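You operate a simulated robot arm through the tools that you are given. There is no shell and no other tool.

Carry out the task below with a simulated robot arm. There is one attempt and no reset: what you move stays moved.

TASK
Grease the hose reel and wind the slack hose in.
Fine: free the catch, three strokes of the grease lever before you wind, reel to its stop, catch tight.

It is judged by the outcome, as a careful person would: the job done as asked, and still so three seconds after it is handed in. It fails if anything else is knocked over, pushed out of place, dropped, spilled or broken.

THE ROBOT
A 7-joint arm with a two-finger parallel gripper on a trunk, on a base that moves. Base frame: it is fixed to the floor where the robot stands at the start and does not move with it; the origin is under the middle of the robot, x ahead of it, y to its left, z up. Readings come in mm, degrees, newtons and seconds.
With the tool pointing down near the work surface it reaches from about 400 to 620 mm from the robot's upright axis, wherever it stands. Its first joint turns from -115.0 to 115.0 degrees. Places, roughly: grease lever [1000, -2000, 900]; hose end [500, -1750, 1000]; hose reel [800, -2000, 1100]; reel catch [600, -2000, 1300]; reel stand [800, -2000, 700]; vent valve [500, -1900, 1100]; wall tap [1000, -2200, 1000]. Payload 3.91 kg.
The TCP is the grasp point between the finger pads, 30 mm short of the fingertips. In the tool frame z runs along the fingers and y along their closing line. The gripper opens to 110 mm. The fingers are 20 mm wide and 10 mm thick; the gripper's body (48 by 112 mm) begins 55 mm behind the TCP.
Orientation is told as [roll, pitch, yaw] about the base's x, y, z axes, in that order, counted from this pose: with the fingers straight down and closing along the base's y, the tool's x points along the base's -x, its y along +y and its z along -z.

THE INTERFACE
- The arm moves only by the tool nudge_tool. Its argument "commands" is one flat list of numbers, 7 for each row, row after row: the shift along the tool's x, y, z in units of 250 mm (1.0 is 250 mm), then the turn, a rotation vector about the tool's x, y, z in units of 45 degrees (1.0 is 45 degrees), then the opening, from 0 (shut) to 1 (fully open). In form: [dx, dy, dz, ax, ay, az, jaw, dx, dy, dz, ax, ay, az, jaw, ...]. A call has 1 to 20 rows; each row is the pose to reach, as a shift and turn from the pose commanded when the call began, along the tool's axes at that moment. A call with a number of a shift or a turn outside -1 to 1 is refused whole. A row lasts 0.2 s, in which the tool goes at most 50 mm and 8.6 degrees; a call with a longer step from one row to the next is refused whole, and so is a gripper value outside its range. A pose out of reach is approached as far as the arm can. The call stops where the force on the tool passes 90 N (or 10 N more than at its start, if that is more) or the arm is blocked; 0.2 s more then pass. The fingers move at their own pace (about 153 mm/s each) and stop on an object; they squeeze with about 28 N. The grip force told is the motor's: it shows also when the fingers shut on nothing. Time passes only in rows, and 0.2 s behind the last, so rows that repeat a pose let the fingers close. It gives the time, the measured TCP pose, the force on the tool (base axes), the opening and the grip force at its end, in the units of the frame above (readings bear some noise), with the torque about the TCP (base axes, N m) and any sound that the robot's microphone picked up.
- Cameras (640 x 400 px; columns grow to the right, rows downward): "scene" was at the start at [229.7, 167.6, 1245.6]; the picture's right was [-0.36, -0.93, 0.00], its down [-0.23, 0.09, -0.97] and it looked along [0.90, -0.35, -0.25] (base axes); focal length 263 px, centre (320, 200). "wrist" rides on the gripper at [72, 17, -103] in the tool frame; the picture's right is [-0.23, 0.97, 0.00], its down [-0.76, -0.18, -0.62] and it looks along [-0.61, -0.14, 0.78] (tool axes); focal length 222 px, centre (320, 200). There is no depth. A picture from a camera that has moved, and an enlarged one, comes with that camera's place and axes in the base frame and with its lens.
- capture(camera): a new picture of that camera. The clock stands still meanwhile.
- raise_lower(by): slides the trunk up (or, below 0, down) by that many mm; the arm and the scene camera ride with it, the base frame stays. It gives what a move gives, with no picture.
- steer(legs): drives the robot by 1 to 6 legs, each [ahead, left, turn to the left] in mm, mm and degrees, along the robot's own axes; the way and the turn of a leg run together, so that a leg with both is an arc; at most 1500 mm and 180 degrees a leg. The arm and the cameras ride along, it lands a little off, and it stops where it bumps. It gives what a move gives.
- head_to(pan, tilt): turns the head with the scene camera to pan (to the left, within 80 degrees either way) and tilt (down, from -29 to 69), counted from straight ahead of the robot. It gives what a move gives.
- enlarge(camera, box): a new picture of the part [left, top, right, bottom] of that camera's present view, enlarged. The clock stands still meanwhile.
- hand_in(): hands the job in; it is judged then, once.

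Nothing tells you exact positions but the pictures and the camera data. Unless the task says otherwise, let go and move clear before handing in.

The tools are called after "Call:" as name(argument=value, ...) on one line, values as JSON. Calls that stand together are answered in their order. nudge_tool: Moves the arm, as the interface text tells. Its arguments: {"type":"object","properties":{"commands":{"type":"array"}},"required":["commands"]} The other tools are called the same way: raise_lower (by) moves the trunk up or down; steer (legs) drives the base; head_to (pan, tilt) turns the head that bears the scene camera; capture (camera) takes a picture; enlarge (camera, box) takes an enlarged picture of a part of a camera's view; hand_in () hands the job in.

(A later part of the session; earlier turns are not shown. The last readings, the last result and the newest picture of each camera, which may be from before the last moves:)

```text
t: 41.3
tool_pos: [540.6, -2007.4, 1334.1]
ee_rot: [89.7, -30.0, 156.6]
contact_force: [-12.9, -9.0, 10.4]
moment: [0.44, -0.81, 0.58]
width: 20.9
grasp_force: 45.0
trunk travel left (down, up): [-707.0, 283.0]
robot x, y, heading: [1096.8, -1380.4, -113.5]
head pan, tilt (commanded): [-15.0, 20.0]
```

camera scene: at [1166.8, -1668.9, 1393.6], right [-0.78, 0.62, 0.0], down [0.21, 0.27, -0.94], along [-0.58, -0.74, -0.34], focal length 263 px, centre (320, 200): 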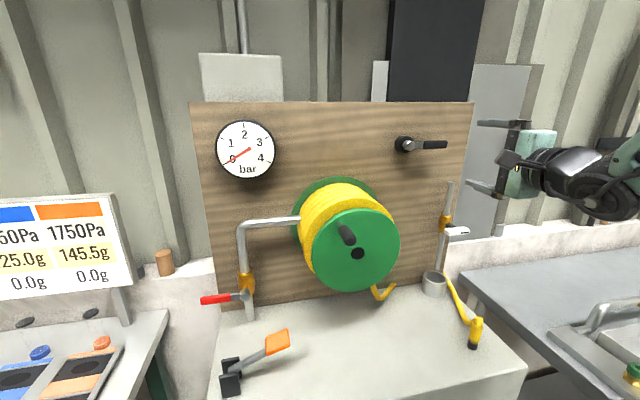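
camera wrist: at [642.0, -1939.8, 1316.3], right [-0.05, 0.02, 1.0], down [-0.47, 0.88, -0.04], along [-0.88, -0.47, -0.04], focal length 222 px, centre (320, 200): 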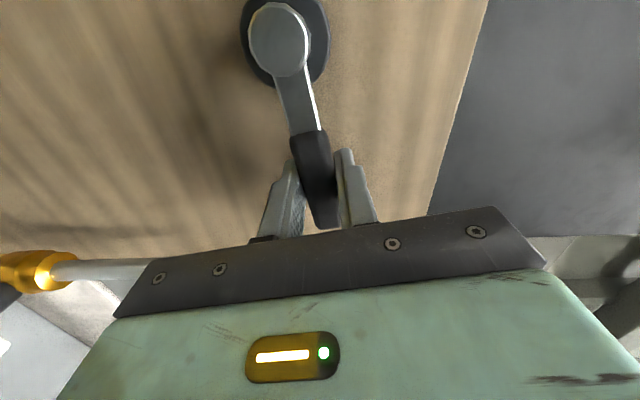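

The forces are still small. I'll swing it another 20°.

Call:
nudge_tool(commands=[0.0011, 0.0248, 0, 0, 0, -0.111, 0, 0.0043, 0.0493, 0, 0, 0, -0.222, 0, 0.0097, 0.0735, 0, 0, 0, -0.333, 0, 0.0171, 0.0971, 0, 0, 0, -0.444, 0])

Call:
capture(camera="wrist")

Call:
enlarge(camera="scene", box=[390, 70, 490, 170])

```text
t: 42.3
tool_pos: [554.0, -2014.0, 1352.2]
ee_rot: [89.5, -50.1, 156.8]
contact_force: [-11.2, -8.3, 5.2]
moment: [0.81, -0.5, 0.09]
width: 21.1
grasp_force: 45.0
trunk travel left (down, up): [-707.0, 283.0]
robot x, y, heading: [1097.3, -1382.4, -113.5]
head pan, tilt (commanded): [-15.0, 20.0]
```

```text
taken
camera wrist: at [650.4, -1943.8, 1309.1], right [0.55, -0.25, 0.8], down [-0.33, 0.82, 0.47], along [-0.77, -0.52, 0.37], focal length 222 px, centre (320, 200)
```

wrist: 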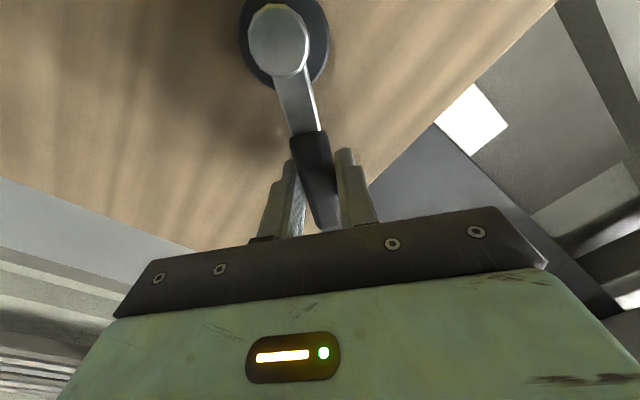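

```text
4.00 times, centred on (440, 120) of scene
camera zoom: at [1166.6, -1668.4, 1393.4], right [-0.78, 0.62, 0.0], down [0.21, 0.27, -0.94], along [-0.58, -0.74, -0.34], focal length 1053 px, centre (-160, 520)
```

zoom: 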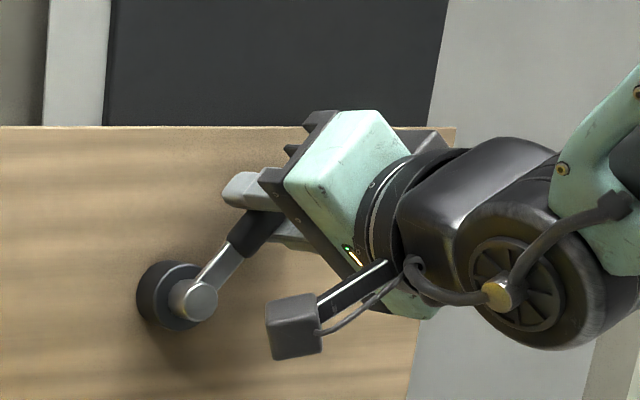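

The lever is at about 50° and still moves freely. I'll continue toward vertical.

Call:
nudge_tool(commands=[0.0011, 0.0248, 0, 0, 0, -0.111, 0, 0.0043, 0.0493, 0, 0, 0, -0.222, 0, 0.0097, 0.0735, 0, 0, 0, -0.333, 0, 0.0171, 0.0971, 0, 0, 0, -0.444, 0])

Call:
nudge_tool(commands=[0.0011, 0.0248, 0, 0, 0, -0.111, 0, 0.0043, 0.0493, 0, 0, 0, -0.222, 0, 0.0097, 0.0735, 0, 0, 0, -0.333, 0])

Call:
capture(camera="wrist")

Call:
enlarge(camera="scene", box=[390, 70, 490, 170])

```text
t: 43.3
tool_pos: [572.9, -2023.7, 1365.4]
ee_rot: [88.8, -70.0, 157.6]
contact_force: [-14.0, -4.8, 0.0]
moment: [1.06, -0.01, -0.33]
width: 21.2
grasp_force: 45.3
trunk travel left (down, up): [-707.0, 283.0]
robot x, y, heading: [1094.7, -1379.2, -113.6]
head pan, tilt (commanded): [-15.0, 20.0]
```

```text
t: 44.1
tool_pos: [589.8, -2031.7, 1370.0]
ee_rot: [85.2, -85.0, 161.1]
contact_force: [-21.6, -12.5, -1.5]
moment: [1.06, 0.48, -0.57]
width: 20.8
grasp_force: 44.6
trunk travel left (down, up): [-707.0, 283.0]
robot x, y, heading: [1096.0, -1380.7, -113.6]
head pan, tilt (commanded): [-15.0, 20.0]
```

```text
taken
camera wrist: at [652.4, -1945.6, 1298.9], right [0.87, -0.38, 0.31], down [0.02, 0.66, 0.75], along [-0.49, -0.64, 0.59], focal length 222 px, centre (320, 200)
```

wrist: 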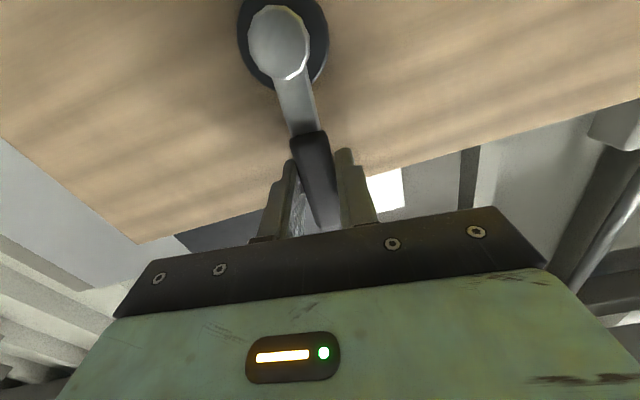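

```text
4.00 times, centred on (440, 120) of scene
camera zoom: at [1165.6, -1669.0, 1393.4], right [-0.78, 0.62, 0.0], down [0.21, 0.27, -0.94], along [-0.58, -0.74, -0.34], focal length 1053 px, centre (-160, 520)
```

zoom: 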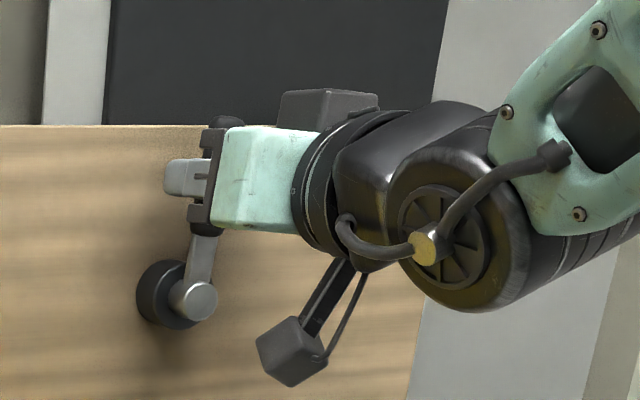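

The lever is almost vertical at about 85°, and resistance is rising slightly. I'll go a little further to find its stop.

Call:
nudge_tool(commands=[0.0003, 0.0124, 0, 0, 0, -0.056, 0, 0.0011, 0.0248, 0, 0, 0, -0.111, 0, 0.0024, 0.0371, 0, 0, 0, -0.167, 0])

```text
t: 44.9
tool_pos: [595.0, -2032.3, 1370.7]
ee_rot: [-78.1, -87.8, -35.8]
contact_force: [-30.4, -9.7, -5.7]
moment: [-0.38, -1.1, -0.65]
width: 21.8
grasp_force: 45.7
trunk travel left (down, up): [-707.0, 283.0]
robot x, y, heading: [1093.0, -1379.7, -113.9]
head pan, tilt (commanded): [-15.0, 20.0]
```

Call:
nudge_tool(commands=[0.0003, 0.0124, 0, 0, 0, -0.056, 0, 0.0007, 0.02, 0, 0, 0, -0.09, 0])

Call:
capture(camera="wrist")

Call:
enlarge(camera="scene", box=[390, 70, 490, 170])

```text
t: 45.5
tool_pos: [594.4, -2032.4, 1369.1]
ee_rot: [-86.4, -83.7, -27.8]
contact_force: [-45.4, -3.0, -2.6]
moment: [-0.12, -1.23, -0.71]
width: 23.6
grasp_force: 44.7
trunk travel left (down, up): [-707.0, 283.0]
robot x, y, heading: [1096.8, -1381.7, -113.6]
head pan, tilt (commanded): [-15.0, 20.0]
```

```text
taken
camera wrist: at [646.4, -1942.1, 1295.7], right [0.91, -0.41, 0.12], down [0.17, 0.6, 0.78], along [-0.39, -0.69, 0.61], focal length 222 px, centre (320, 200)
```

wrist: 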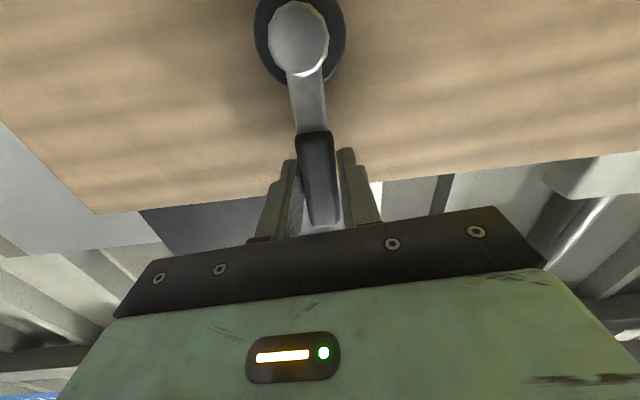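

```text
4.00 times, centred on (440, 120) of scene
camera zoom: at [1163.5, -1668.2, 1393.7], right [-0.78, 0.62, 0.0], down [0.22, 0.27, -0.94], along [-0.58, -0.74, -0.34], focal length 1053 px, centre (-160, 520)
```

zoom: 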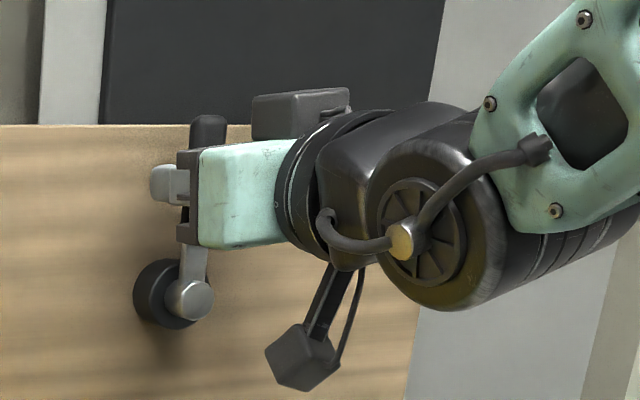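

The lever has hit its upper stop: resistance jumped to 45 N and it's no longer moving. The catch should be free now. I'll relax the load, open the fingers and back straight out.

Call:
nudge_tool(commands=[0.0005, -0.02, 0, 0, 0, 0.09, 0, 0.0005, -0.03, 0, 0, 0, 0.13, 0, 0.0005, -0.03, 0, 0, 0, 0.13, 0.5, 0.0005, -0.03, 0, 0, 0, 0.13, 0.5, 0.0005, -0.03, -0.1, 0, 0, 0.13, 0.5, 0.0005, -0.03, -0.25, 0, 0, 0.13, 0.5, 0.0005, -0.03, -0.4, 0, 0, 0.13, 0.5])

Call:
capture(camera="scene")

Call:
capture(camera="wrist")

```text
t: 47.1
tool_pos: [636.2, -1941.6, 1369.6]
ee_rot: [-59.2, -89.2, -54.3]
contact_force: [-0.2, 0.0, 0.0]
moment: [-0.03, -0.02, 0.0]
width: 55.2
grasp_force: 0.1
trunk travel left (down, up): [-707.0, 283.0]
robot x, y, heading: [1095.6, -1381.3, -113.6]
head pan, tilt (commanded): [-15.0, 20.0]
```

```text
taken
camera scene: at [1167.0, -1668.4, 1393.5], right [-0.78, 0.62, 0.0], down [0.21, 0.27, -0.94], along [-0.58, -0.74, -0.34], focal length 263 px, centre (320, 200)
```

scene: 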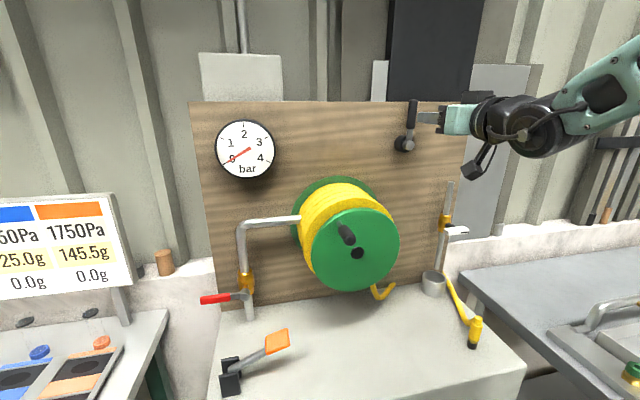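

```text
taken
camera wrist: at [693.3, -1853.4, 1297.3], right [0.89, -0.39, 0.22], down [0.09, 0.63, 0.77], along [-0.44, -0.67, 0.6], focal length 222 px, centre (320, 200)
```

wrist: 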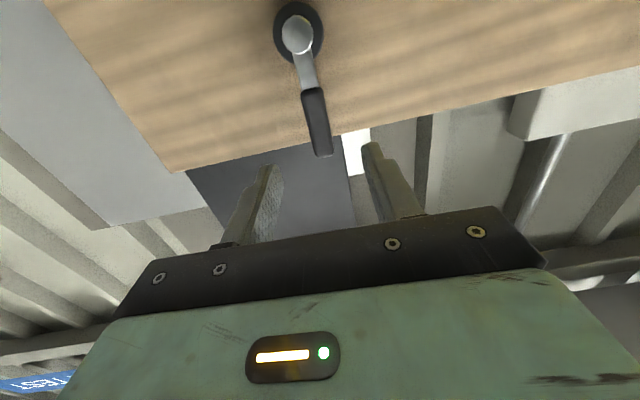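

The catch lever stays upright and free. Next is the grease lever, so I'll take a closer look at it and at the broom handle beside it.

Call:
enlarge(camera="scene", box=[195, 310, 315, 400])

Call:
head_to(pan=-5, tilt=40)

Call:
capture(camera="scene")

Call:
enlarge(camera="scene", box=[170, 170, 330, 290])

```text
4.44 times, centred on (255, 355) of scene
camera zoom: at [1167.0, -1668.4, 1393.5], right [-0.78, 0.62, 0.0], down [0.21, 0.27, -0.94], along [-0.58, -0.74, -0.34], focal length 1170 px, centre (609, -489)
```

zoom: 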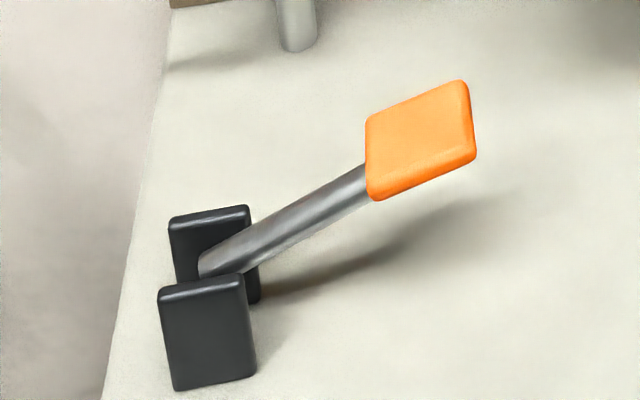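

```text
t: 47.9
tool_pos: [635.8, -1941.4, 1370.3]
ee_rot: [-61.0, -89.3, -52.6]
contact_force: [-0.9, -0.2, 0.4]
moment: [0.01, 0.01, 0.01]
width: 54.9
grasp_force: 0.0
trunk travel left (down, up): [-707.0, 283.0]
robot x, y, heading: [1092.9, -1381.0, -113.6]
head pan, tilt (commanded): [-5.0, 40.0]
```

```text
taken
camera scene: at [1184.6, -1669.7, 1362.2], right [-0.88, 0.48, 0.0], down [0.31, 0.56, -0.77], along [-0.37, -0.67, -0.64], focal length 263 px, centre (320, 200)
```

scene: 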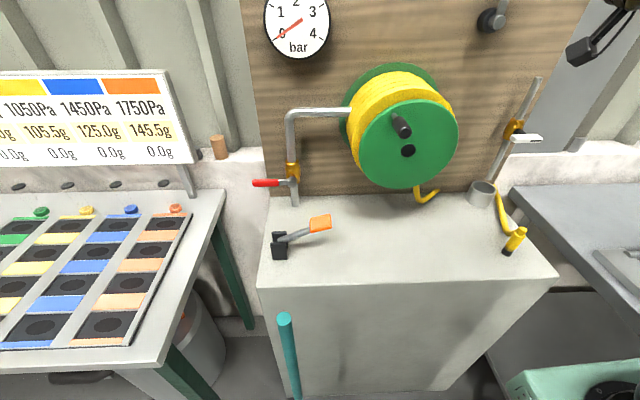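

```text
3.33 times, centred on (250, 230) of scene
camera zoom: at [1184.6, -1669.7, 1362.2], right [-0.88, 0.48, 0.0], down [0.31, 0.56, -0.77], along [-0.37, -0.67, -0.64], focal length 877 px, centre (553, 100)
```

zoom: 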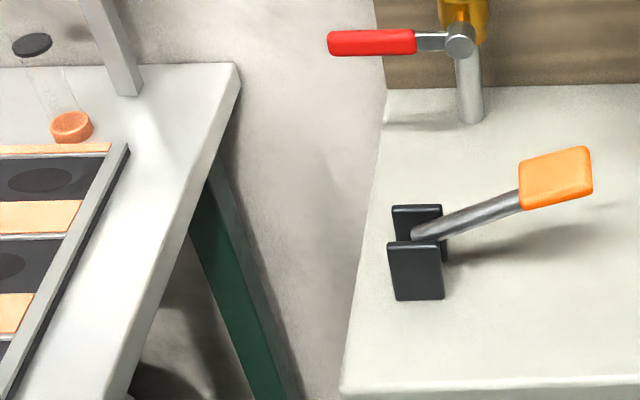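

The paddle centre is at about (986, -2030, 950), the lever root at about (1069, -2078, 890), and the broom handle's top at about (1138, -1872, 955). I'll press with closed fingers from above, pitched 45° so the gripper clears the stand and the broom. First I'll back off and pitch the tool.

Call:
steer(legs=[[-150, 0, 0]])

Call:
nudge_tool(commands=[0, 0, 0, 0, 0.167, 0, 0, 0, 0, 0, 0, 0.333, 0, 0, 0, 0, 0, 0, 0.5, 0, 0, 0, 0, 0, 0, 0.667, 0, 0, 0, 0, 0, 0, 0.833, 0, 0, 0, 0, 0, 0, 1, 0, 0])

Call:
raise_lower(by=-270)

```text
t: 49.3
tool_pos: [695.6, -1801.8, 1370.2]
ee_rot: [-60.8, -89.3, -52.8]
contact_force: [0.0, -0.1, 0.2]
moment: [-0.01, -0.02, 0.02]
width: 54.8
grasp_force: 0.1
trunk travel left (down, up): [-707.0, 283.0]
robot x, y, heading: [1148.9, -1238.3, -113.4]
head pan, tilt (commanded): [-5.0, 40.0]
```

```text
t: 50.7
tool_pos: [695.1, -1802.3, 1368.6]
ee_rot: [-0.8, -44.5, -113.2]
contact_force: [-0.1, 0.3, 0.2]
moment: [0.0, 0.0, -0.01]
width: 0.3
grasp_force: 27.7
out of reach, approached as far as the arm can: row 3
trunk travel left (down, up): [-707.0, 283.0]
robot x, y, heading: [1152.6, -1239.1, -113.7]
head pan, tilt (commanded): [-5.0, 40.0]
```

```text
t: 53.4
tool_pos: [695.5, -1803.4, 1099.6]
ee_rot: [-0.8, -44.7, -113.1]
contact_force: [0.3, 0.4, -0.3]
moment: [-0.02, -0.01, 0.0]
width: 0.2
grasp_force: 28.3
trunk travel left (down, up): [-437.0, 553.0]
robot x, y, heading: [1151.9, -1244.7, -113.6]
head pan, tilt (commanded): [-5.0, 40.0]
```

The tool is pitched and the fingers are closed. I'll move left about 357 mm, in front of the reel, until I'm above the grease paddle.

Call:
nudge_tool(commands=[0, 0.19, 0, 0, 0, 0, 0, 0, 0.38, 0, 0, 0, 0, 0, 0, 0.57, 0, 0, 0, 0, 0, 0, 0.76, 0, 0, 0, 0, 0, 0, 0.95, 0, 0, 0, 0, 0])

Call:
nudge_tool(commands=[0, 0.16, 0, 0, 0, 0, 0, 0, 0.32, 0, 0, 0, 0, 0, 0, 0.478, 0, 0, 0, 0, 0])

Call:
head_to(pan=-5, tilt=25)

Call:
capture(camera="scene")

Call:
capture(camera="wrist")

```text
t: 54.6
tool_pos: [911.3, -1899.1, 1096.9]
ee_rot: [-0.8, -44.7, -113.2]
contact_force: [0.5, -0.3, 0.2]
moment: [-0.01, -0.02, 0.03]
width: 0.0
grasp_force: 28.0
trunk travel left (down, up): [-437.0, 553.0]
robot x, y, heading: [1150.2, -1241.5, -113.8]
head pan, tilt (commanded): [-5.0, 40.0]
```

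```text
t: 55.4
tool_pos: [1024.3, -1947.9, 1098.4]
ee_rot: [-0.8, -44.6, -113.2]
contact_force: [-0.8, 0.0, 0.6]
moment: [0.02, -0.01, 0.02]
width: 0.0
grasp_force: 28.0
trunk travel left (down, up): [-437.0, 553.0]
robot x, y, heading: [1150.2, -1242.3, -113.9]
head pan, tilt (commanded): [-5.0, 40.0]
```

```text
t: 56.2
tool_pos: [1023.7, -1947.2, 1097.1]
ee_rot: [-0.8, -44.7, -113.2]
contact_force: [0.0, -0.3, 0.8]
moment: [-0.02, 0.01, 0.0]
width: 0.3
grasp_force: 28.1
trunk travel left (down, up): [-437.0, 553.0]
robot x, y, heading: [1148.8, -1238.3, -113.5]
head pan, tilt (commanded): [-5.0, 25.0]
```

```text
taken
camera scene: at [1240.4, -1538.7, 1115.4], right [-0.88, 0.48, 0.0], down [0.2, 0.37, -0.91], along [-0.43, -0.8, -0.42], focal length 263 px, centre (320, 200)
```

scene: 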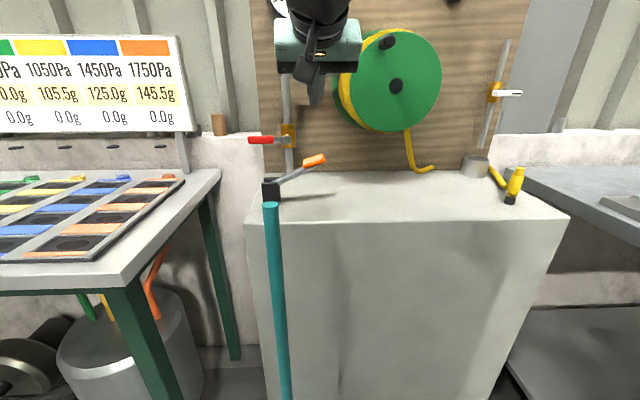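

```text
taken
camera wrist: at [1089.2, -1841.6, 1119.4], right [0.83, -0.54, 0.15], down [-0.19, -0.03, 0.98], along [-0.53, -0.84, -0.13], focal length 222 px, centre (320, 200)
```

wrist: 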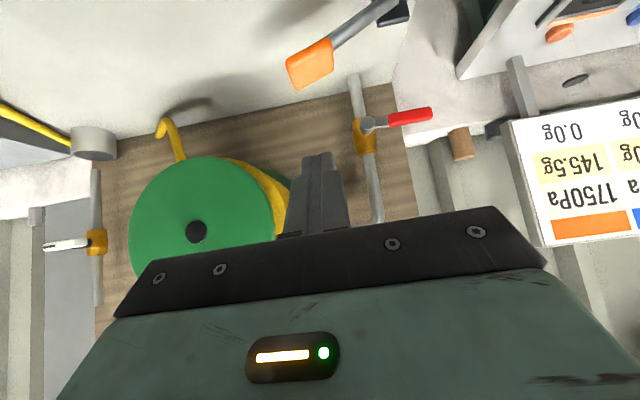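

The wrist view agrees with my paddle estimate to within a couple of millimetres. I'll drive forward about 80 mm for comfortable reach, then re-check.

Call:
steer(legs=[[80, 0, 0]])

Call:
capture(camera="wrist")

Call:
capture(camera="scene")

```text
t: 57.2
tool_pos: [990.6, -2020.5, 1097.1]
ee_rot: [-0.8, -44.6, -113.1]
contact_force: [1.0, 0.5, 0.5]
moment: [0.03, -0.01, -0.01]
width: 0.0
grasp_force: 27.3
trunk travel left (down, up): [-437.0, 553.0]
robot x, y, heading: [1123.5, -1314.2, -113.6]
head pan, tilt (commanded): [-5.0, 25.0]
```

```text
taken
camera wrist: at [1057.3, -1915.0, 1119.4], right [0.83, -0.54, 0.15], down [-0.2, -0.03, 0.98], along [-0.53, -0.84, -0.13], focal length 222 px, centre (320, 200)
```

wrist: 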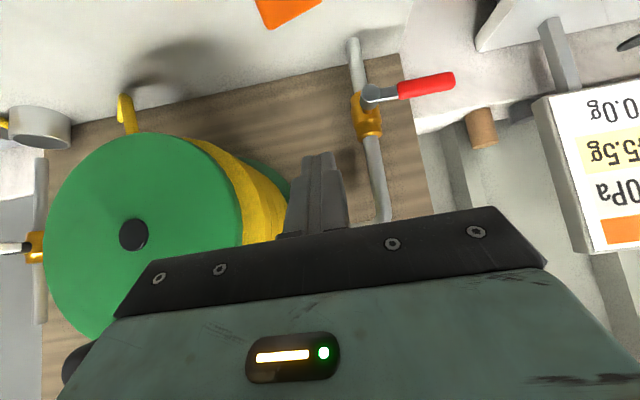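

```text
taken
camera scene: at [1208.3, -1612.0, 1115.4], right [-0.88, 0.48, 0.0], down [0.2, 0.37, -0.91], along [-0.43, -0.8, -0.42], focal length 263 px, centre (320, 200)
```

scene: 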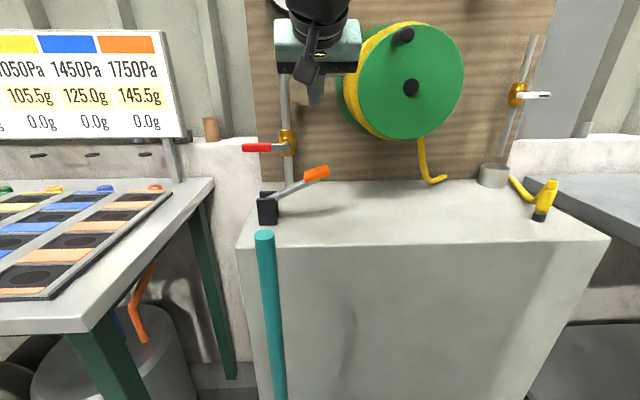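

I'm right above the paddle. I'll lower to about 25 mm above it and look from the side.

Call:
nudge_tool(commands=[0.106, 0, 0.086, 0, 0, 0, 0, 0.213, 0, 0.172, 0, 0, 0, 0, 0.319, 0, 0.258, 0, 0, 0, 0])

Call:
enlarge(camera="scene", box=[220, 60, 380, 240])

Call:
capture(camera="wrist")

```text
t: 58.0
tool_pos: [997.1, -2009.0, 995.8]
ee_rot: [-0.8, -44.8, -113.2]
contact_force: [0.2, 0.6, -0.4]
moment: [0.01, 0.01, -0.03]
width: 0.0
grasp_force: 27.9
trunk travel left (down, up): [-437.0, 553.0]
robot x, y, heading: [1122.1, -1315.0, -113.7]
head pan, tilt (commanded): [-5.0, 25.0]
```

```text
2.22 times, centred on (300, 150) of scene
camera zoom: at [1208.3, -1612.0, 1115.5], right [-0.88, 0.48, 0.0], down [0.2, 0.37, -0.91], along [-0.43, -0.8, -0.42], focal length 585 px, centre (364, 311)
```

zoom: 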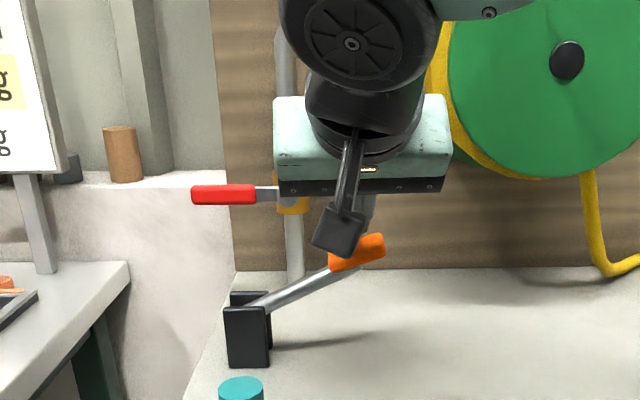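

```text
taken
camera wrist: at [1062.0, -1903.1, 1017.5], right [0.83, -0.54, 0.15], down [-0.2, -0.03, 0.98], along [-0.53, -0.84, -0.13], focal length 222 px, centre (320, 200)
```

wrist: 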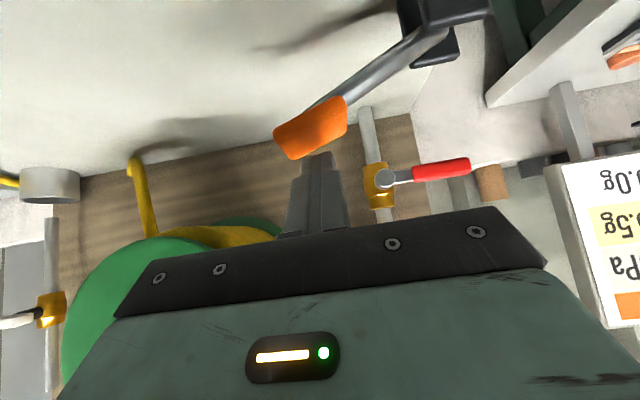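

The fingertips are just above the paddle. I'll lower in small steps to find contact and feel the lever's resistance.

Call:
nudge_tool(commands=[0.0283, 0, 0.0283, 0, 0, 0, 0, 0.0566, 0, 0.0566, 0, 0, 0, 0, 0.0849, 0, 0.0849, 0, 0, 0, 0])

Call:
enlarge(camera="scene", box=[220, 60, 380, 240])

Call:
capture(camera="wrist")

```text
t: 58.9
tool_pos: [995.7, -2010.4, 965.7]
ee_rot: [-0.8, -44.8, -113.3]
contact_force: [-4.3, 0.7, 6.1]
moment: [-0.02, 0.19, -0.06]
width: 0.2
grasp_force: 27.9
trunk travel left (down, up): [-437.0, 553.0]
robot x, y, heading: [1121.4, -1315.7, -113.6]
head pan, tilt (commanded): [-5.0, 25.0]
```

```text
2.22 times, centred on (300, 150) of scene
camera zoom: at [1208.1, -1611.7, 1115.6], right [-0.88, 0.48, 0.0], down [0.2, 0.37, -0.91], along [-0.43, -0.8, -0.42], focal length 585 px, centre (364, 311)
```

zoom: 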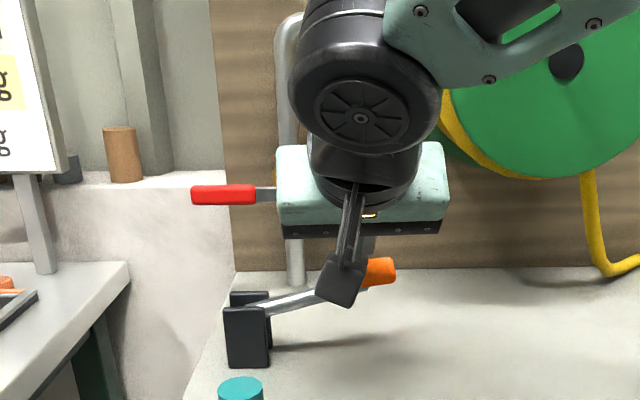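

```text
taken
camera wrist: at [1061.1, -1904.1, 987.2], right [0.83, -0.54, 0.15], down [-0.19, -0.03, 0.98], along [-0.53, -0.84, -0.13], focal length 222 px, centre (320, 200)
```

wrist: 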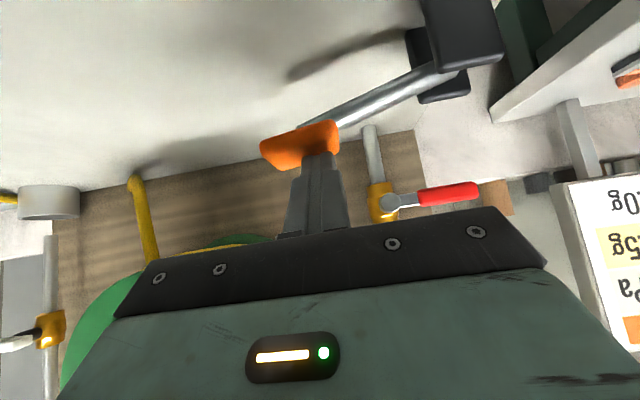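

The lever is turning under light force, about 6 N. I'll keep pushing down along its arc, shifting slightly right with the paddle, until it bottoms out.

Call:
nudge_tool(commands=[0.0283, -0.02, 0.0283, 0, 0, 0, 0, 0.0566, -0.036, 0.0566, 0, 0, 0, 0, 0.0849, -0.048, 0.0849, 0, 0, 0, 0])

Call:
capture(camera="wrist")

Call:
enlarge(camera="scene", box=[220, 60, 380, 240])

```text
t: 59.8
tool_pos: [991.8, -2009.4, 954.3]
ee_rot: [1.2, -46.9, -113.8]
contact_force: [2.6, 7.1, 27.1]
moment: [-0.17, 0.14, -0.01]
width: 0.2
grasp_force: 28.3
trunk travel left (down, up): [-437.0, 553.0]
robot x, y, heading: [1123.6, -1313.9, -113.6]
head pan, tilt (commanded): [-5.0, 25.0]
stopped in row 3: the force on the tool passed its limit at 91 N (the readings are from after the stop); the commanded pose is now the measured one
```

```text
taken
camera wrist: at [1056.1, -1901.3, 973.2], right [0.83, -0.52, 0.18], down [-0.2, 0.01, 0.98], along [-0.51, -0.85, -0.1], focal length 222 px, centre (320, 200)
```

wrist: 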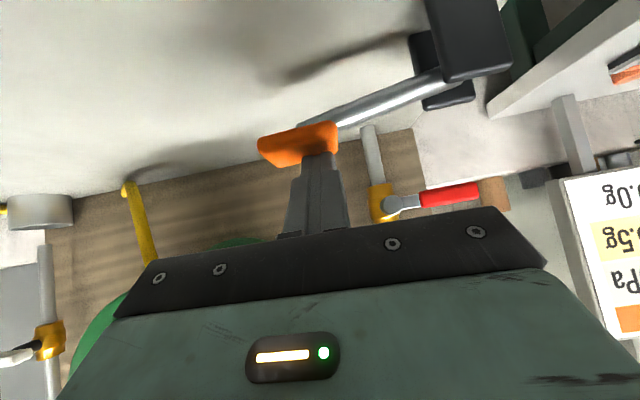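

```text
2.22 times, centred on (300, 150) of scene
camera zoom: at [1209.0, -1610.8, 1115.0], right [-0.88, 0.48, 0.0], down [0.2, 0.37, -0.91], along [-0.43, -0.8, -0.42], focal length 585 px, centre (364, 311)
```

zoom: 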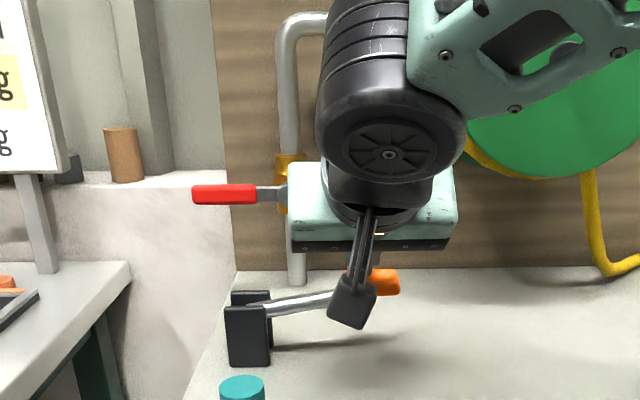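

The force hit the limit with the lever about 10° above horizontal, which looks like the bottom stop. I'll raise the fingers and see whether the lever springs back up.

Call:
nudge_tool(commands=[-0.0283, 0, -0.0283, 0, 0, 0, 0, -0.0566, 0, -0.0566, 0, 0, 0, 0, -0.1132, 0.02, -0.1132, 0, 0, 0, 0, -0.14, 0.02, -0.14, 0, 0, 0, 0])

Call:
capture(camera="wrist")

Call:
enlarge(camera="scene", box=[220, 60, 380, 240])

```text
t: 60.8
tool_pos: [995.4, -2009.1, 1001.0]
ee_rot: [0.8, -46.2, -113.7]
contact_force: [0.0, 1.0, -0.3]
moment: [-0.02, 0.04, 0.0]
width: 0.2
grasp_force: 28.0
trunk travel left (down, up): [-437.0, 553.0]
robot x, y, heading: [1120.8, -1315.8, -113.8]
head pan, tilt (commanded): [-5.0, 25.0]
```

```text
taken
camera wrist: at [1060.4, -1901.6, 1019.7], right [0.83, -0.53, 0.17], down [-0.2, 0.0, 0.98], along [-0.52, -0.85, -0.1], focal length 222 px, centre (320, 200)
```

wrist: 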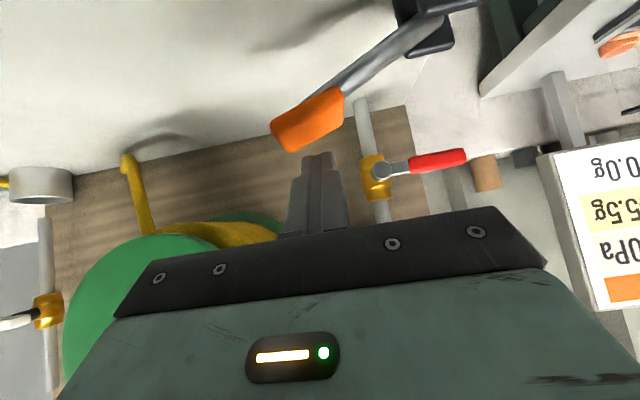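

```text
2.22 times, centred on (300, 150) of scene
camera zoom: at [1208.7, -1612.1, 1115.4], right [-0.88, 0.48, 0.0], down [0.2, 0.37, -0.91], along [-0.43, -0.8, -0.42], focal length 585 px, centre (364, 311)
```

zoom: 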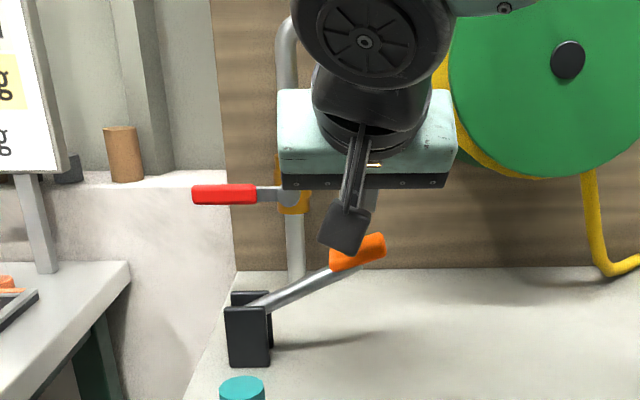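

The lever springs back to its top position on its own, and the contact was clearly at the fingertip, so that's stroke one. Now stroke two: press down to the same stop and read the force.

Call:
nudge_tool(commands=[0.0424, -0.008, 0.0424, 0, 0, 0, 0, 0.0849, -0.016, 0.0849, 0, 0, 0, 0, 0.1131, -0.024, 0.1131, 0, 0, 0, 0, 0.1301, -0.03, 0.1301, 0, 0, 0, 0, 0.1442, -0.03, 0.1442, 0, 0, 0, 0, 0.1527, -0.03, 0.1527, 0, 0, 0, 0])

Call:
enlarge(camera="scene", box=[220, 60, 380, 240])

```text
t: 62.2
tool_pos: [988.8, -2009.2, 954.9]
ee_rot: [1.5, -47.1, -114.1]
contact_force: [-4.3, 14.0, 56.5]
moment: [-0.37, 0.49, 0.18]
width: 0.1
grasp_force: 28.3
trunk travel left (down, up): [-437.0, 553.0]
robot x, y, heading: [1124.8, -1318.3, -114.0]
head pan, tilt (commanded): [-5.0, 25.0]
```

```text
2.22 times, centred on (300, 150) of scene
camera zoom: at [1208.9, -1609.6, 1117.0], right [-0.88, 0.48, 0.0], down [0.2, 0.37, -0.91], along [-0.43, -0.8, -0.42], focal length 585 px, centre (364, 311)
```

zoom: 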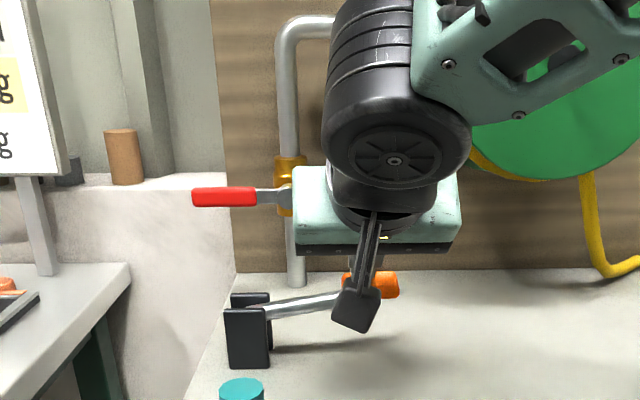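

The stop is at the same height under a steady 56 N, so stroke two bottomed out. I'll raise fully and confirm the lever returns.

Call:
nudge_tool(commands=[-0.0283, 0, -0.0283, 0, 0, 0, 0, -0.0566, 0.01, -0.0566, 0, 0, 0, 0, -0.0849, 0.02, -0.0849, 0, 0, 0, 0, -0.1132, 0.03, -0.1132, 0, 0, 0, 0, -0.1527, 0.03, -0.1527, 0, 0, 0, 0])

Call:
enlarge(camera="scene", box=[220, 60, 380, 240])

```text
t: 63.4
tool_pos: [995.4, -2010.2, 999.8]
ee_rot: [0.8, -46.1, -113.7]
contact_force: [0.0, 0.3, -0.6]
moment: [0.01, 0.01, -0.03]
width: 0.4
grasp_force: 27.6
trunk travel left (down, up): [-437.0, 553.0]
robot x, y, heading: [1121.2, -1314.9, -113.6]
head pan, tilt (commanded): [-5.0, 25.0]
```

```text
2.22 times, centred on (300, 150) of scene
camera zoom: at [1208.8, -1612.0, 1115.4], right [-0.88, 0.48, 0.0], down [0.2, 0.37, -0.91], along [-0.43, -0.8, -0.42], focal length 585 px, centre (364, 311)
```

zoom: 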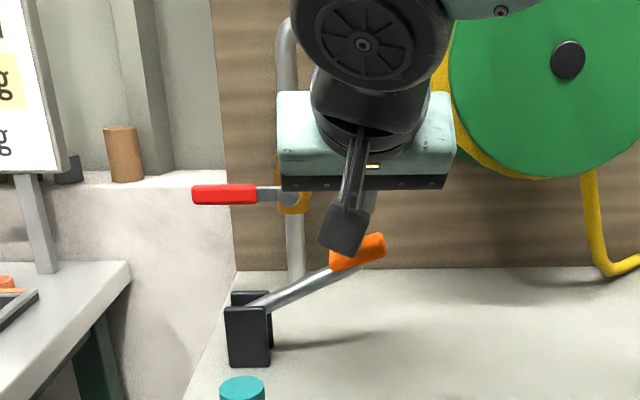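

Two full strokes are done and the lever is back at the top. Now the third and last stroke.

Call:
nudge_tool(commands=[0.0424, -0.008, 0.0424, 0, 0, 0, 0, 0.0849, -0.016, 0.0849, 0, 0, 0, 0, 0.1131, -0.024, 0.1131, 0, 0, 0, 0, 0.1301, -0.03, 0.1301, 0, 0, 0, 0, 0.1442, -0.03, 0.1442, 0, 0, 0, 0, 0.1527, -0.03, 0.1527, 0, 0, 0, 0])

Call:
nudge_tool(commands=[-0.0283, 0, -0.0283, 0, 0, 0, 0, -0.0566, 0.01, -0.0566, 0, 0, 0, 0, -0.0849, 0.02, -0.0849, 0, 0, 0, 0, -0.1132, 0.03, -0.1132, 0, 0, 0, 0, -0.1527, 0.03, -0.1527, 0, 0, 0, 0])

Call:
enlarge(camera="scene", box=[220, 60, 380, 240])

```text
t: 64.8
tool_pos: [989.3, -2008.3, 955.0]
ee_rot: [1.3, -47.1, -114.0]
contact_force: [-1.2, 14.9, 56.5]
moment: [-0.36, 0.39, 0.22]
width: 0.0
grasp_force: 28.2
trunk travel left (down, up): [-437.0, 553.0]
robot x, y, heading: [1114.7, -1314.3, -113.5]
head pan, tilt (commanded): [-5.0, 25.0]
```

```text
t: 66.0
tool_pos: [994.5, -2010.6, 1001.6]
ee_rot: [0.9, -46.2, -113.6]
contact_force: [0.1, -0.5, -0.1]
moment: [0.03, -0.02, -0.01]
width: 0.0
grasp_force: 28.7
trunk travel left (down, up): [-437.0, 553.0]
robot x, y, heading: [1123.1, -1317.5, -113.5]
head pan, tilt (commanded): [-5.0, 25.0]
```

```text
2.22 times, centred on (300, 150) of scene
camera zoom: at [1208.7, -1612.0, 1115.4], right [-0.88, 0.48, 0.0], down [0.2, 0.37, -0.91], along [-0.43, -0.8, -0.42], focal length 585 px, centre (364, 311)
```

zoom: 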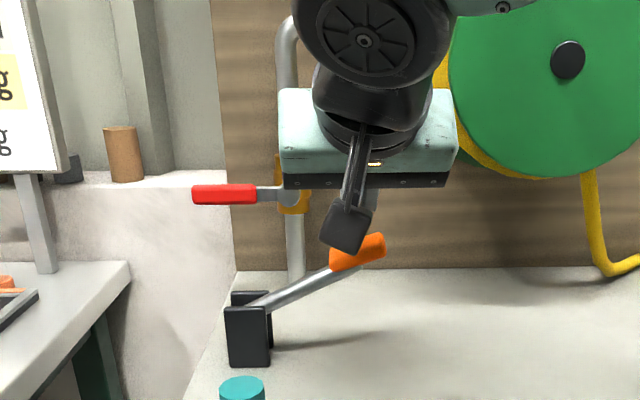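

Three full strokes are done and the lever is at rest. Now the crank: I'll rise straight up off the paddle, back away, and level the tool toward the reel.

Call:
nudge_tool(commands=[-0.0849, 0, -0.0849, 0, 0, 0, 0, -0.1697, 0, -0.1697, 0, 0, 0, 0])

Call:
raise_lower(by=70)

Call:
steer(legs=[[-70, 0, 0]])

Call:
nudge_tool(commands=[0, 0, 0, 0, -0.16, 0, 0, 0, 0, 0, 0, -0.32, 0, 0, 0, 0, 0, 0, -0.48, 0, 0, 0, 0, 0, 0, -0.64, 0, 0, 0, 0, 0, 0, -0.8, 0, 0, 0, 0, 0, 0, -0.96, 0, 0])

Call:
capture(camera="wrist")

Call:
capture(camera="scene")

```text
t: 66.6
tool_pos: [995.3, -2007.4, 1062.1]
ee_rot: [0.8, -46.3, -113.6]
contact_force: [1.4, -0.8, -0.1]
moment: [0.03, -0.02, -0.02]
width: 0.0
grasp_force: 28.6
trunk travel left (down, up): [-437.0, 553.0]
robot x, y, heading: [1119.4, -1317.6, -113.8]
head pan, tilt (commanded): [-5.0, 25.0]
```

```text
t: 67.7
tool_pos: [996.0, -2007.9, 1130.4]
ee_rot: [0.9, -46.4, -113.7]
contact_force: [0.3, -0.6, 1.4]
moment: [-0.03, -0.02, -0.01]
width: 0.0
grasp_force: 28.0
trunk travel left (down, up): [-507.0, 483.0]
robot x, y, heading: [1122.2, -1314.6, -113.6]
head pan, tilt (commanded): [-5.0, 25.0]
```

```text
t: 68.7
tool_pos: [1023.8, -1943.9, 1129.9]
ee_rot: [0.9, -46.2, -113.6]
contact_force: [-0.4, -0.1, 0.3]
moment: [0.02, -0.04, -0.01]
width: 0.3
grasp_force: 27.8
trunk travel left (down, up): [-507.0, 483.0]
robot x, y, heading: [1149.6, -1252.6, -113.7]
head pan, tilt (commanded): [-5.0, 25.0]
```

```text
t: 70.1
tool_pos: [1022.4, -1944.8, 1130.7]
ee_rot: [58.5, -89.2, -171.5]
contact_force: [0.1, -0.1, 0.3]
moment: [-0.01, -0.02, -0.01]
width: 0.1
grasp_force: 28.3
trunk travel left (down, up): [-507.0, 483.0]
robot x, y, heading: [1147.6, -1250.7, -113.6]
head pan, tilt (commanded): [-5.0, 25.0]
```

```text
taken
camera wrist: at [1081.3, -1856.5, 1059.3], right [0.89, -0.38, 0.24], down [0.07, 0.64, 0.76], along [-0.44, -0.67, 0.6], focal length 222 px, centre (320, 200)
```

wrist: 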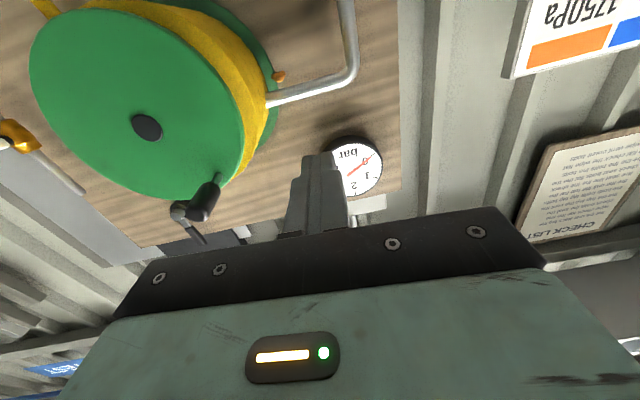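

```text
taken
camera scene: at [1236.7, -1548.3, 1185.5], right [-0.88, 0.48, 0.0], down [0.2, 0.37, -0.91], along [-0.43, -0.8, -0.42], focal length 263 px, centre (320, 200)
```

scene: 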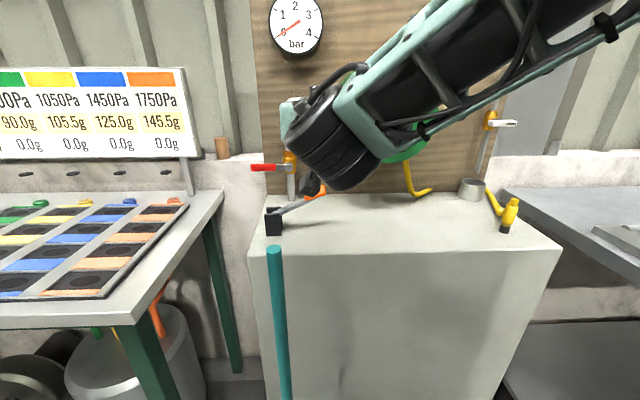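

The tool is level and the crank handle is in the wrist view. I'll zoom in on it.

Call:
enlarge(camera="wrist", box=[120, 80, 300, 260])

```text
2.22 times, centred on (210, 170) of wrist
camera zoom: at [1081.3, -1856.5, 1059.3], right [0.89, -0.38, 0.24], down [0.07, 0.64, 0.76], along [-0.44, -0.67, 0.6], focal length 494 px, centre (564, 267)
```

zoom: 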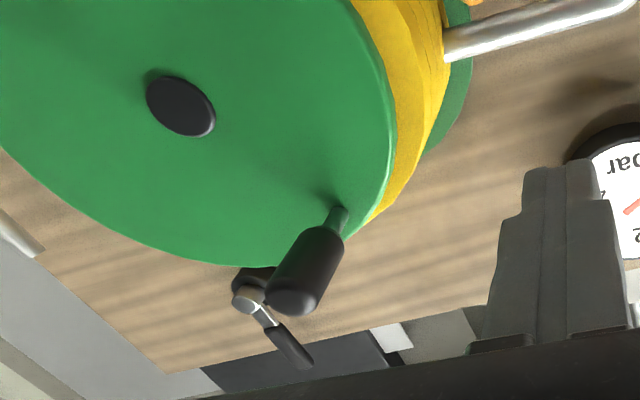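

The handle is a 22 mm grip on a thin neck. Its tip is near (877, -1947, 1173), about 83 mm from the hub axis. I'll line up in front of it with a small yaw correction and the fingers open.

Call:
nudge_tool(commands=[-0.085, 0, 0, 0, 0, 0, 0, -0.169, -0.13, 0, 0, 0, 0, 0, -0.169, -0.3, 0, 0, 0, 0, 0, -0.169, -0.46, 0, 0.03, 0, 0, 0.5, -0.169, -0.52, 0, 0.062, 0, 0, 1, -0.169, -0.52, 0, 0.062, 0, 0, 1])

Call:
capture(camera="wrist")

Call:
capture(camera="scene")

```text
t: 71.5
tool_pos: [903.1, -1892.0, 1173.1]
ee_rot: [44.7, -89.1, -160.5]
contact_force: [0.2, 0.3, -0.2]
moment: [0.0, 0.0, -0.01]
width: 110.1
grasp_force: 0.1
trunk travel left (down, up): [-507.0, 483.0]
robot x, y, heading: [1144.0, -1249.4, -113.5]
head pan, tilt (commanded): [-5.0, 25.0]
```

```text
taken
camera wrist: at [964.7, -1807.5, 1100.4], right [0.87, -0.43, 0.24], down [0.1, 0.63, 0.77], along [-0.48, -0.65, 0.6], focal length 222 px, centre (320, 200)
```

wrist: 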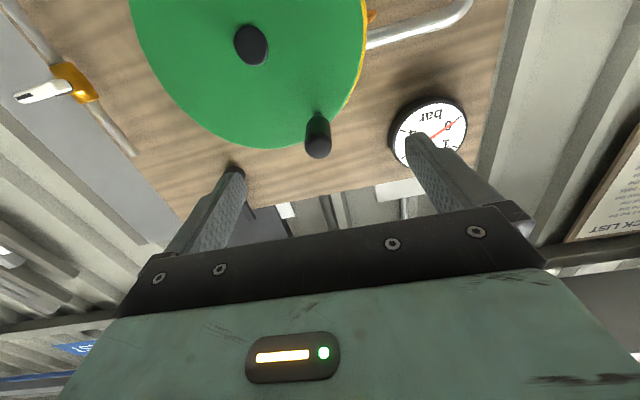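

```text
taken
camera scene: at [1236.7, -1548.4, 1185.5], right [-0.88, 0.48, 0.0], down [0.2, 0.37, -0.91], along [-0.43, -0.8, -0.42], focal length 263 px, centre (320, 200)
```

scene: 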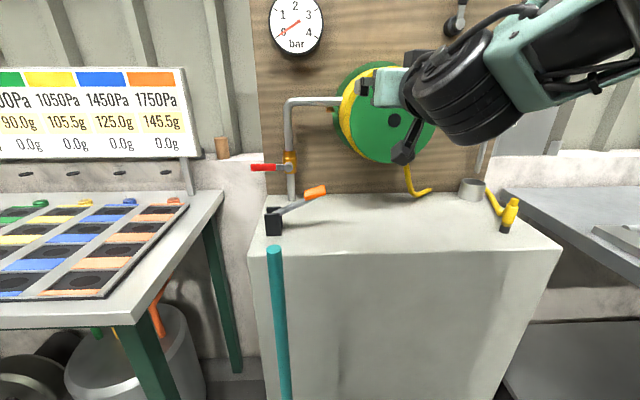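

The handle is centred between the fingers and aligned with the tool axis. I'll advance about 88 mm and close on it.

Call:
nudge_tool(commands=[-0.012, -0.007, 0.12, 0, 0, 0, 1, -0.012, -0.007, 0.24, 0, 0, 0, 1, -0.012, -0.007, 0.352, 0, 0, 0, 1])

Call:
capture(camera="wrist")

```text
t: 72.3
tool_pos: [864.7, -1970.0, 1174.4]
ee_rot: [48.0, -89.3, -163.8]
contact_force: [0.1, 0.4, 0.3]
moment: [0.0, 0.01, 0.02]
width: 110.0
grasp_force: 0.1
trunk travel left (down, up): [-507.0, 483.0]
robot x, y, heading: [1146.4, -1253.7, -113.8]
head pan, tilt (commanded): [-5.0, 25.0]
```

```text
taken
camera wrist: at [925.2, -1885.2, 1102.8], right [0.87, -0.43, 0.24], down [0.1, 0.64, 0.77], along [-0.48, -0.64, 0.6], focal length 222 px, centre (320, 200)
```

wrist: 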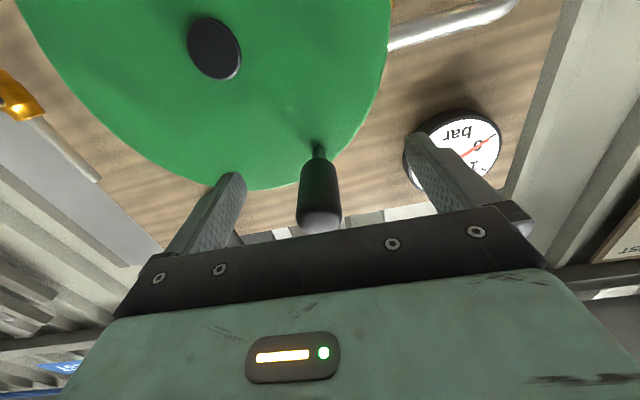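

The grip sits well between the fingers. I'll rise 2.5 mm and close.

Call:
nudge_tool(commands=[-0.01, 0, 0, 0, 0, 0, 0.7, -0.01, 0, 0, 0, 0, 0, 0.3, -0.01, 0, 0, 0, 0, 0, 0, -0.01, 0, 0, 0, 0, 0, 0, -0.01, 0, 0, 0, 0, 0, 0])

Call:
capture(camera="wrist")

```text
t: 73.5
tool_pos: [863.3, -1971.3, 1176.5]
ee_rot: [46.6, -89.2, -162.5]
contact_force: [-2.1, 2.7, -1.2]
moment: [0.13, -0.04, -1.29]
width: 22.8
grasp_force: 45.2
trunk travel left (down, up): [-507.0, 483.0]
robot x, y, heading: [1150.5, -1254.2, -113.4]
head pan, tilt (commanded): [-5.0, 25.0]
```

```text
taken
camera wrist: at [924.7, -1885.7, 1104.7], right [0.87, -0.43, 0.24], down [0.1, 0.64, 0.77], along [-0.48, -0.64, 0.6], focal length 222 px, centre (320, 200)
```

wrist: 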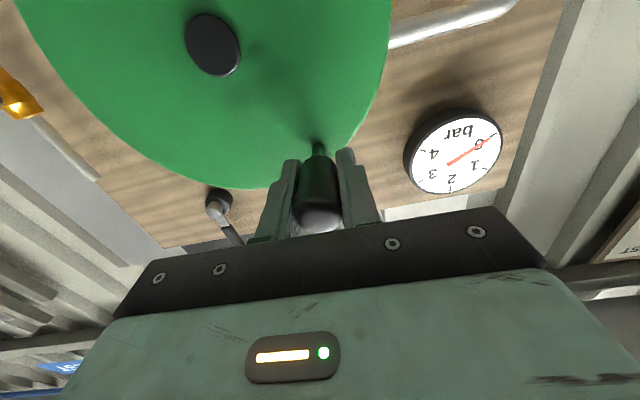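

I've gripped the handle (22.8 mm), with the hub about 42 mm right and 77 mm below. The hose hangs off the drum's right side, so winding in should be counterclockwise. I'll try 20° first.

Call:
nudge_tool(commands=[0.016, 0.026, 0, 0, 0, 0, 0, 0.0341, 0.0506, 0, 0, 0, 0, 0, 0.0544, 0.0734, 0, 0, 0, 0, 0, 0.0765, 0.0945, 0, 0, 0, 0, 0])

Call:
capture(camera="wrist")

Call:
enlarge(camera="scene", box=[260, 50, 540, 240])

```text
t: 74.5
tool_pos: [883.6, -1981.5, 1157.4]
ee_rot: [42.3, -89.1, -158.3]
contact_force: [-4.8, 22.9, -10.1]
moment: [-0.16, 0.15, -1.04]
width: 22.6
grasp_force: 45.0
trunk travel left (down, up): [-507.0, 483.0]
robot x, y, heading: [1151.3, -1250.6, -113.8]
head pan, tilt (commanded): [-5.0, 25.0]
```

```text
taken
camera wrist: at [945.3, -1895.8, 1085.7], right [0.87, -0.43, 0.24], down [0.1, 0.63, 0.77], along [-0.48, -0.64, 0.6], focal length 222 px, centre (320, 200)
```

wrist: 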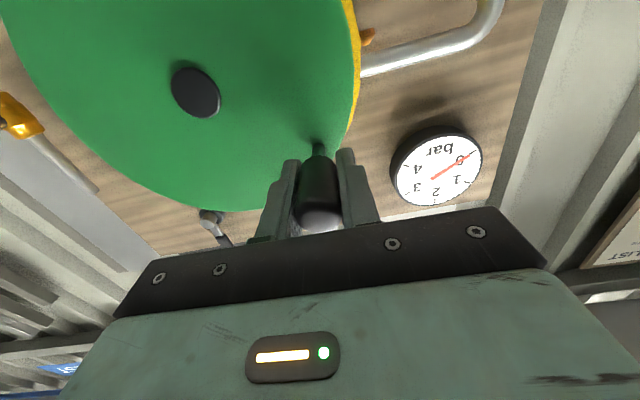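

```text
2.11 times, centred on (400, 145) of scene
camera zoom: at [1236.2, -1547.5, 1185.6], right [-0.88, 0.48, 0.0], down [0.2, 0.37, -0.91], along [-0.43, -0.8, -0.42], focal length 554 px, centre (152, 316)
```

zoom: 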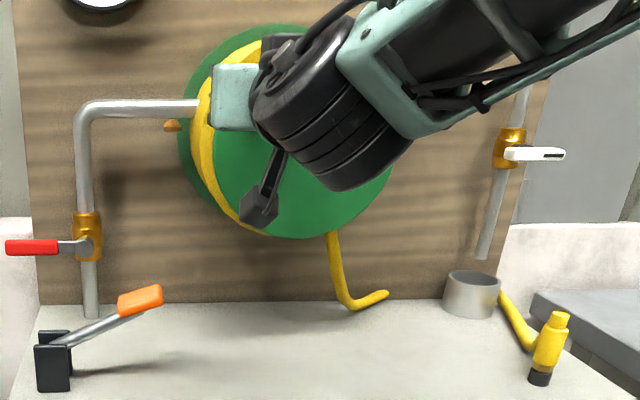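

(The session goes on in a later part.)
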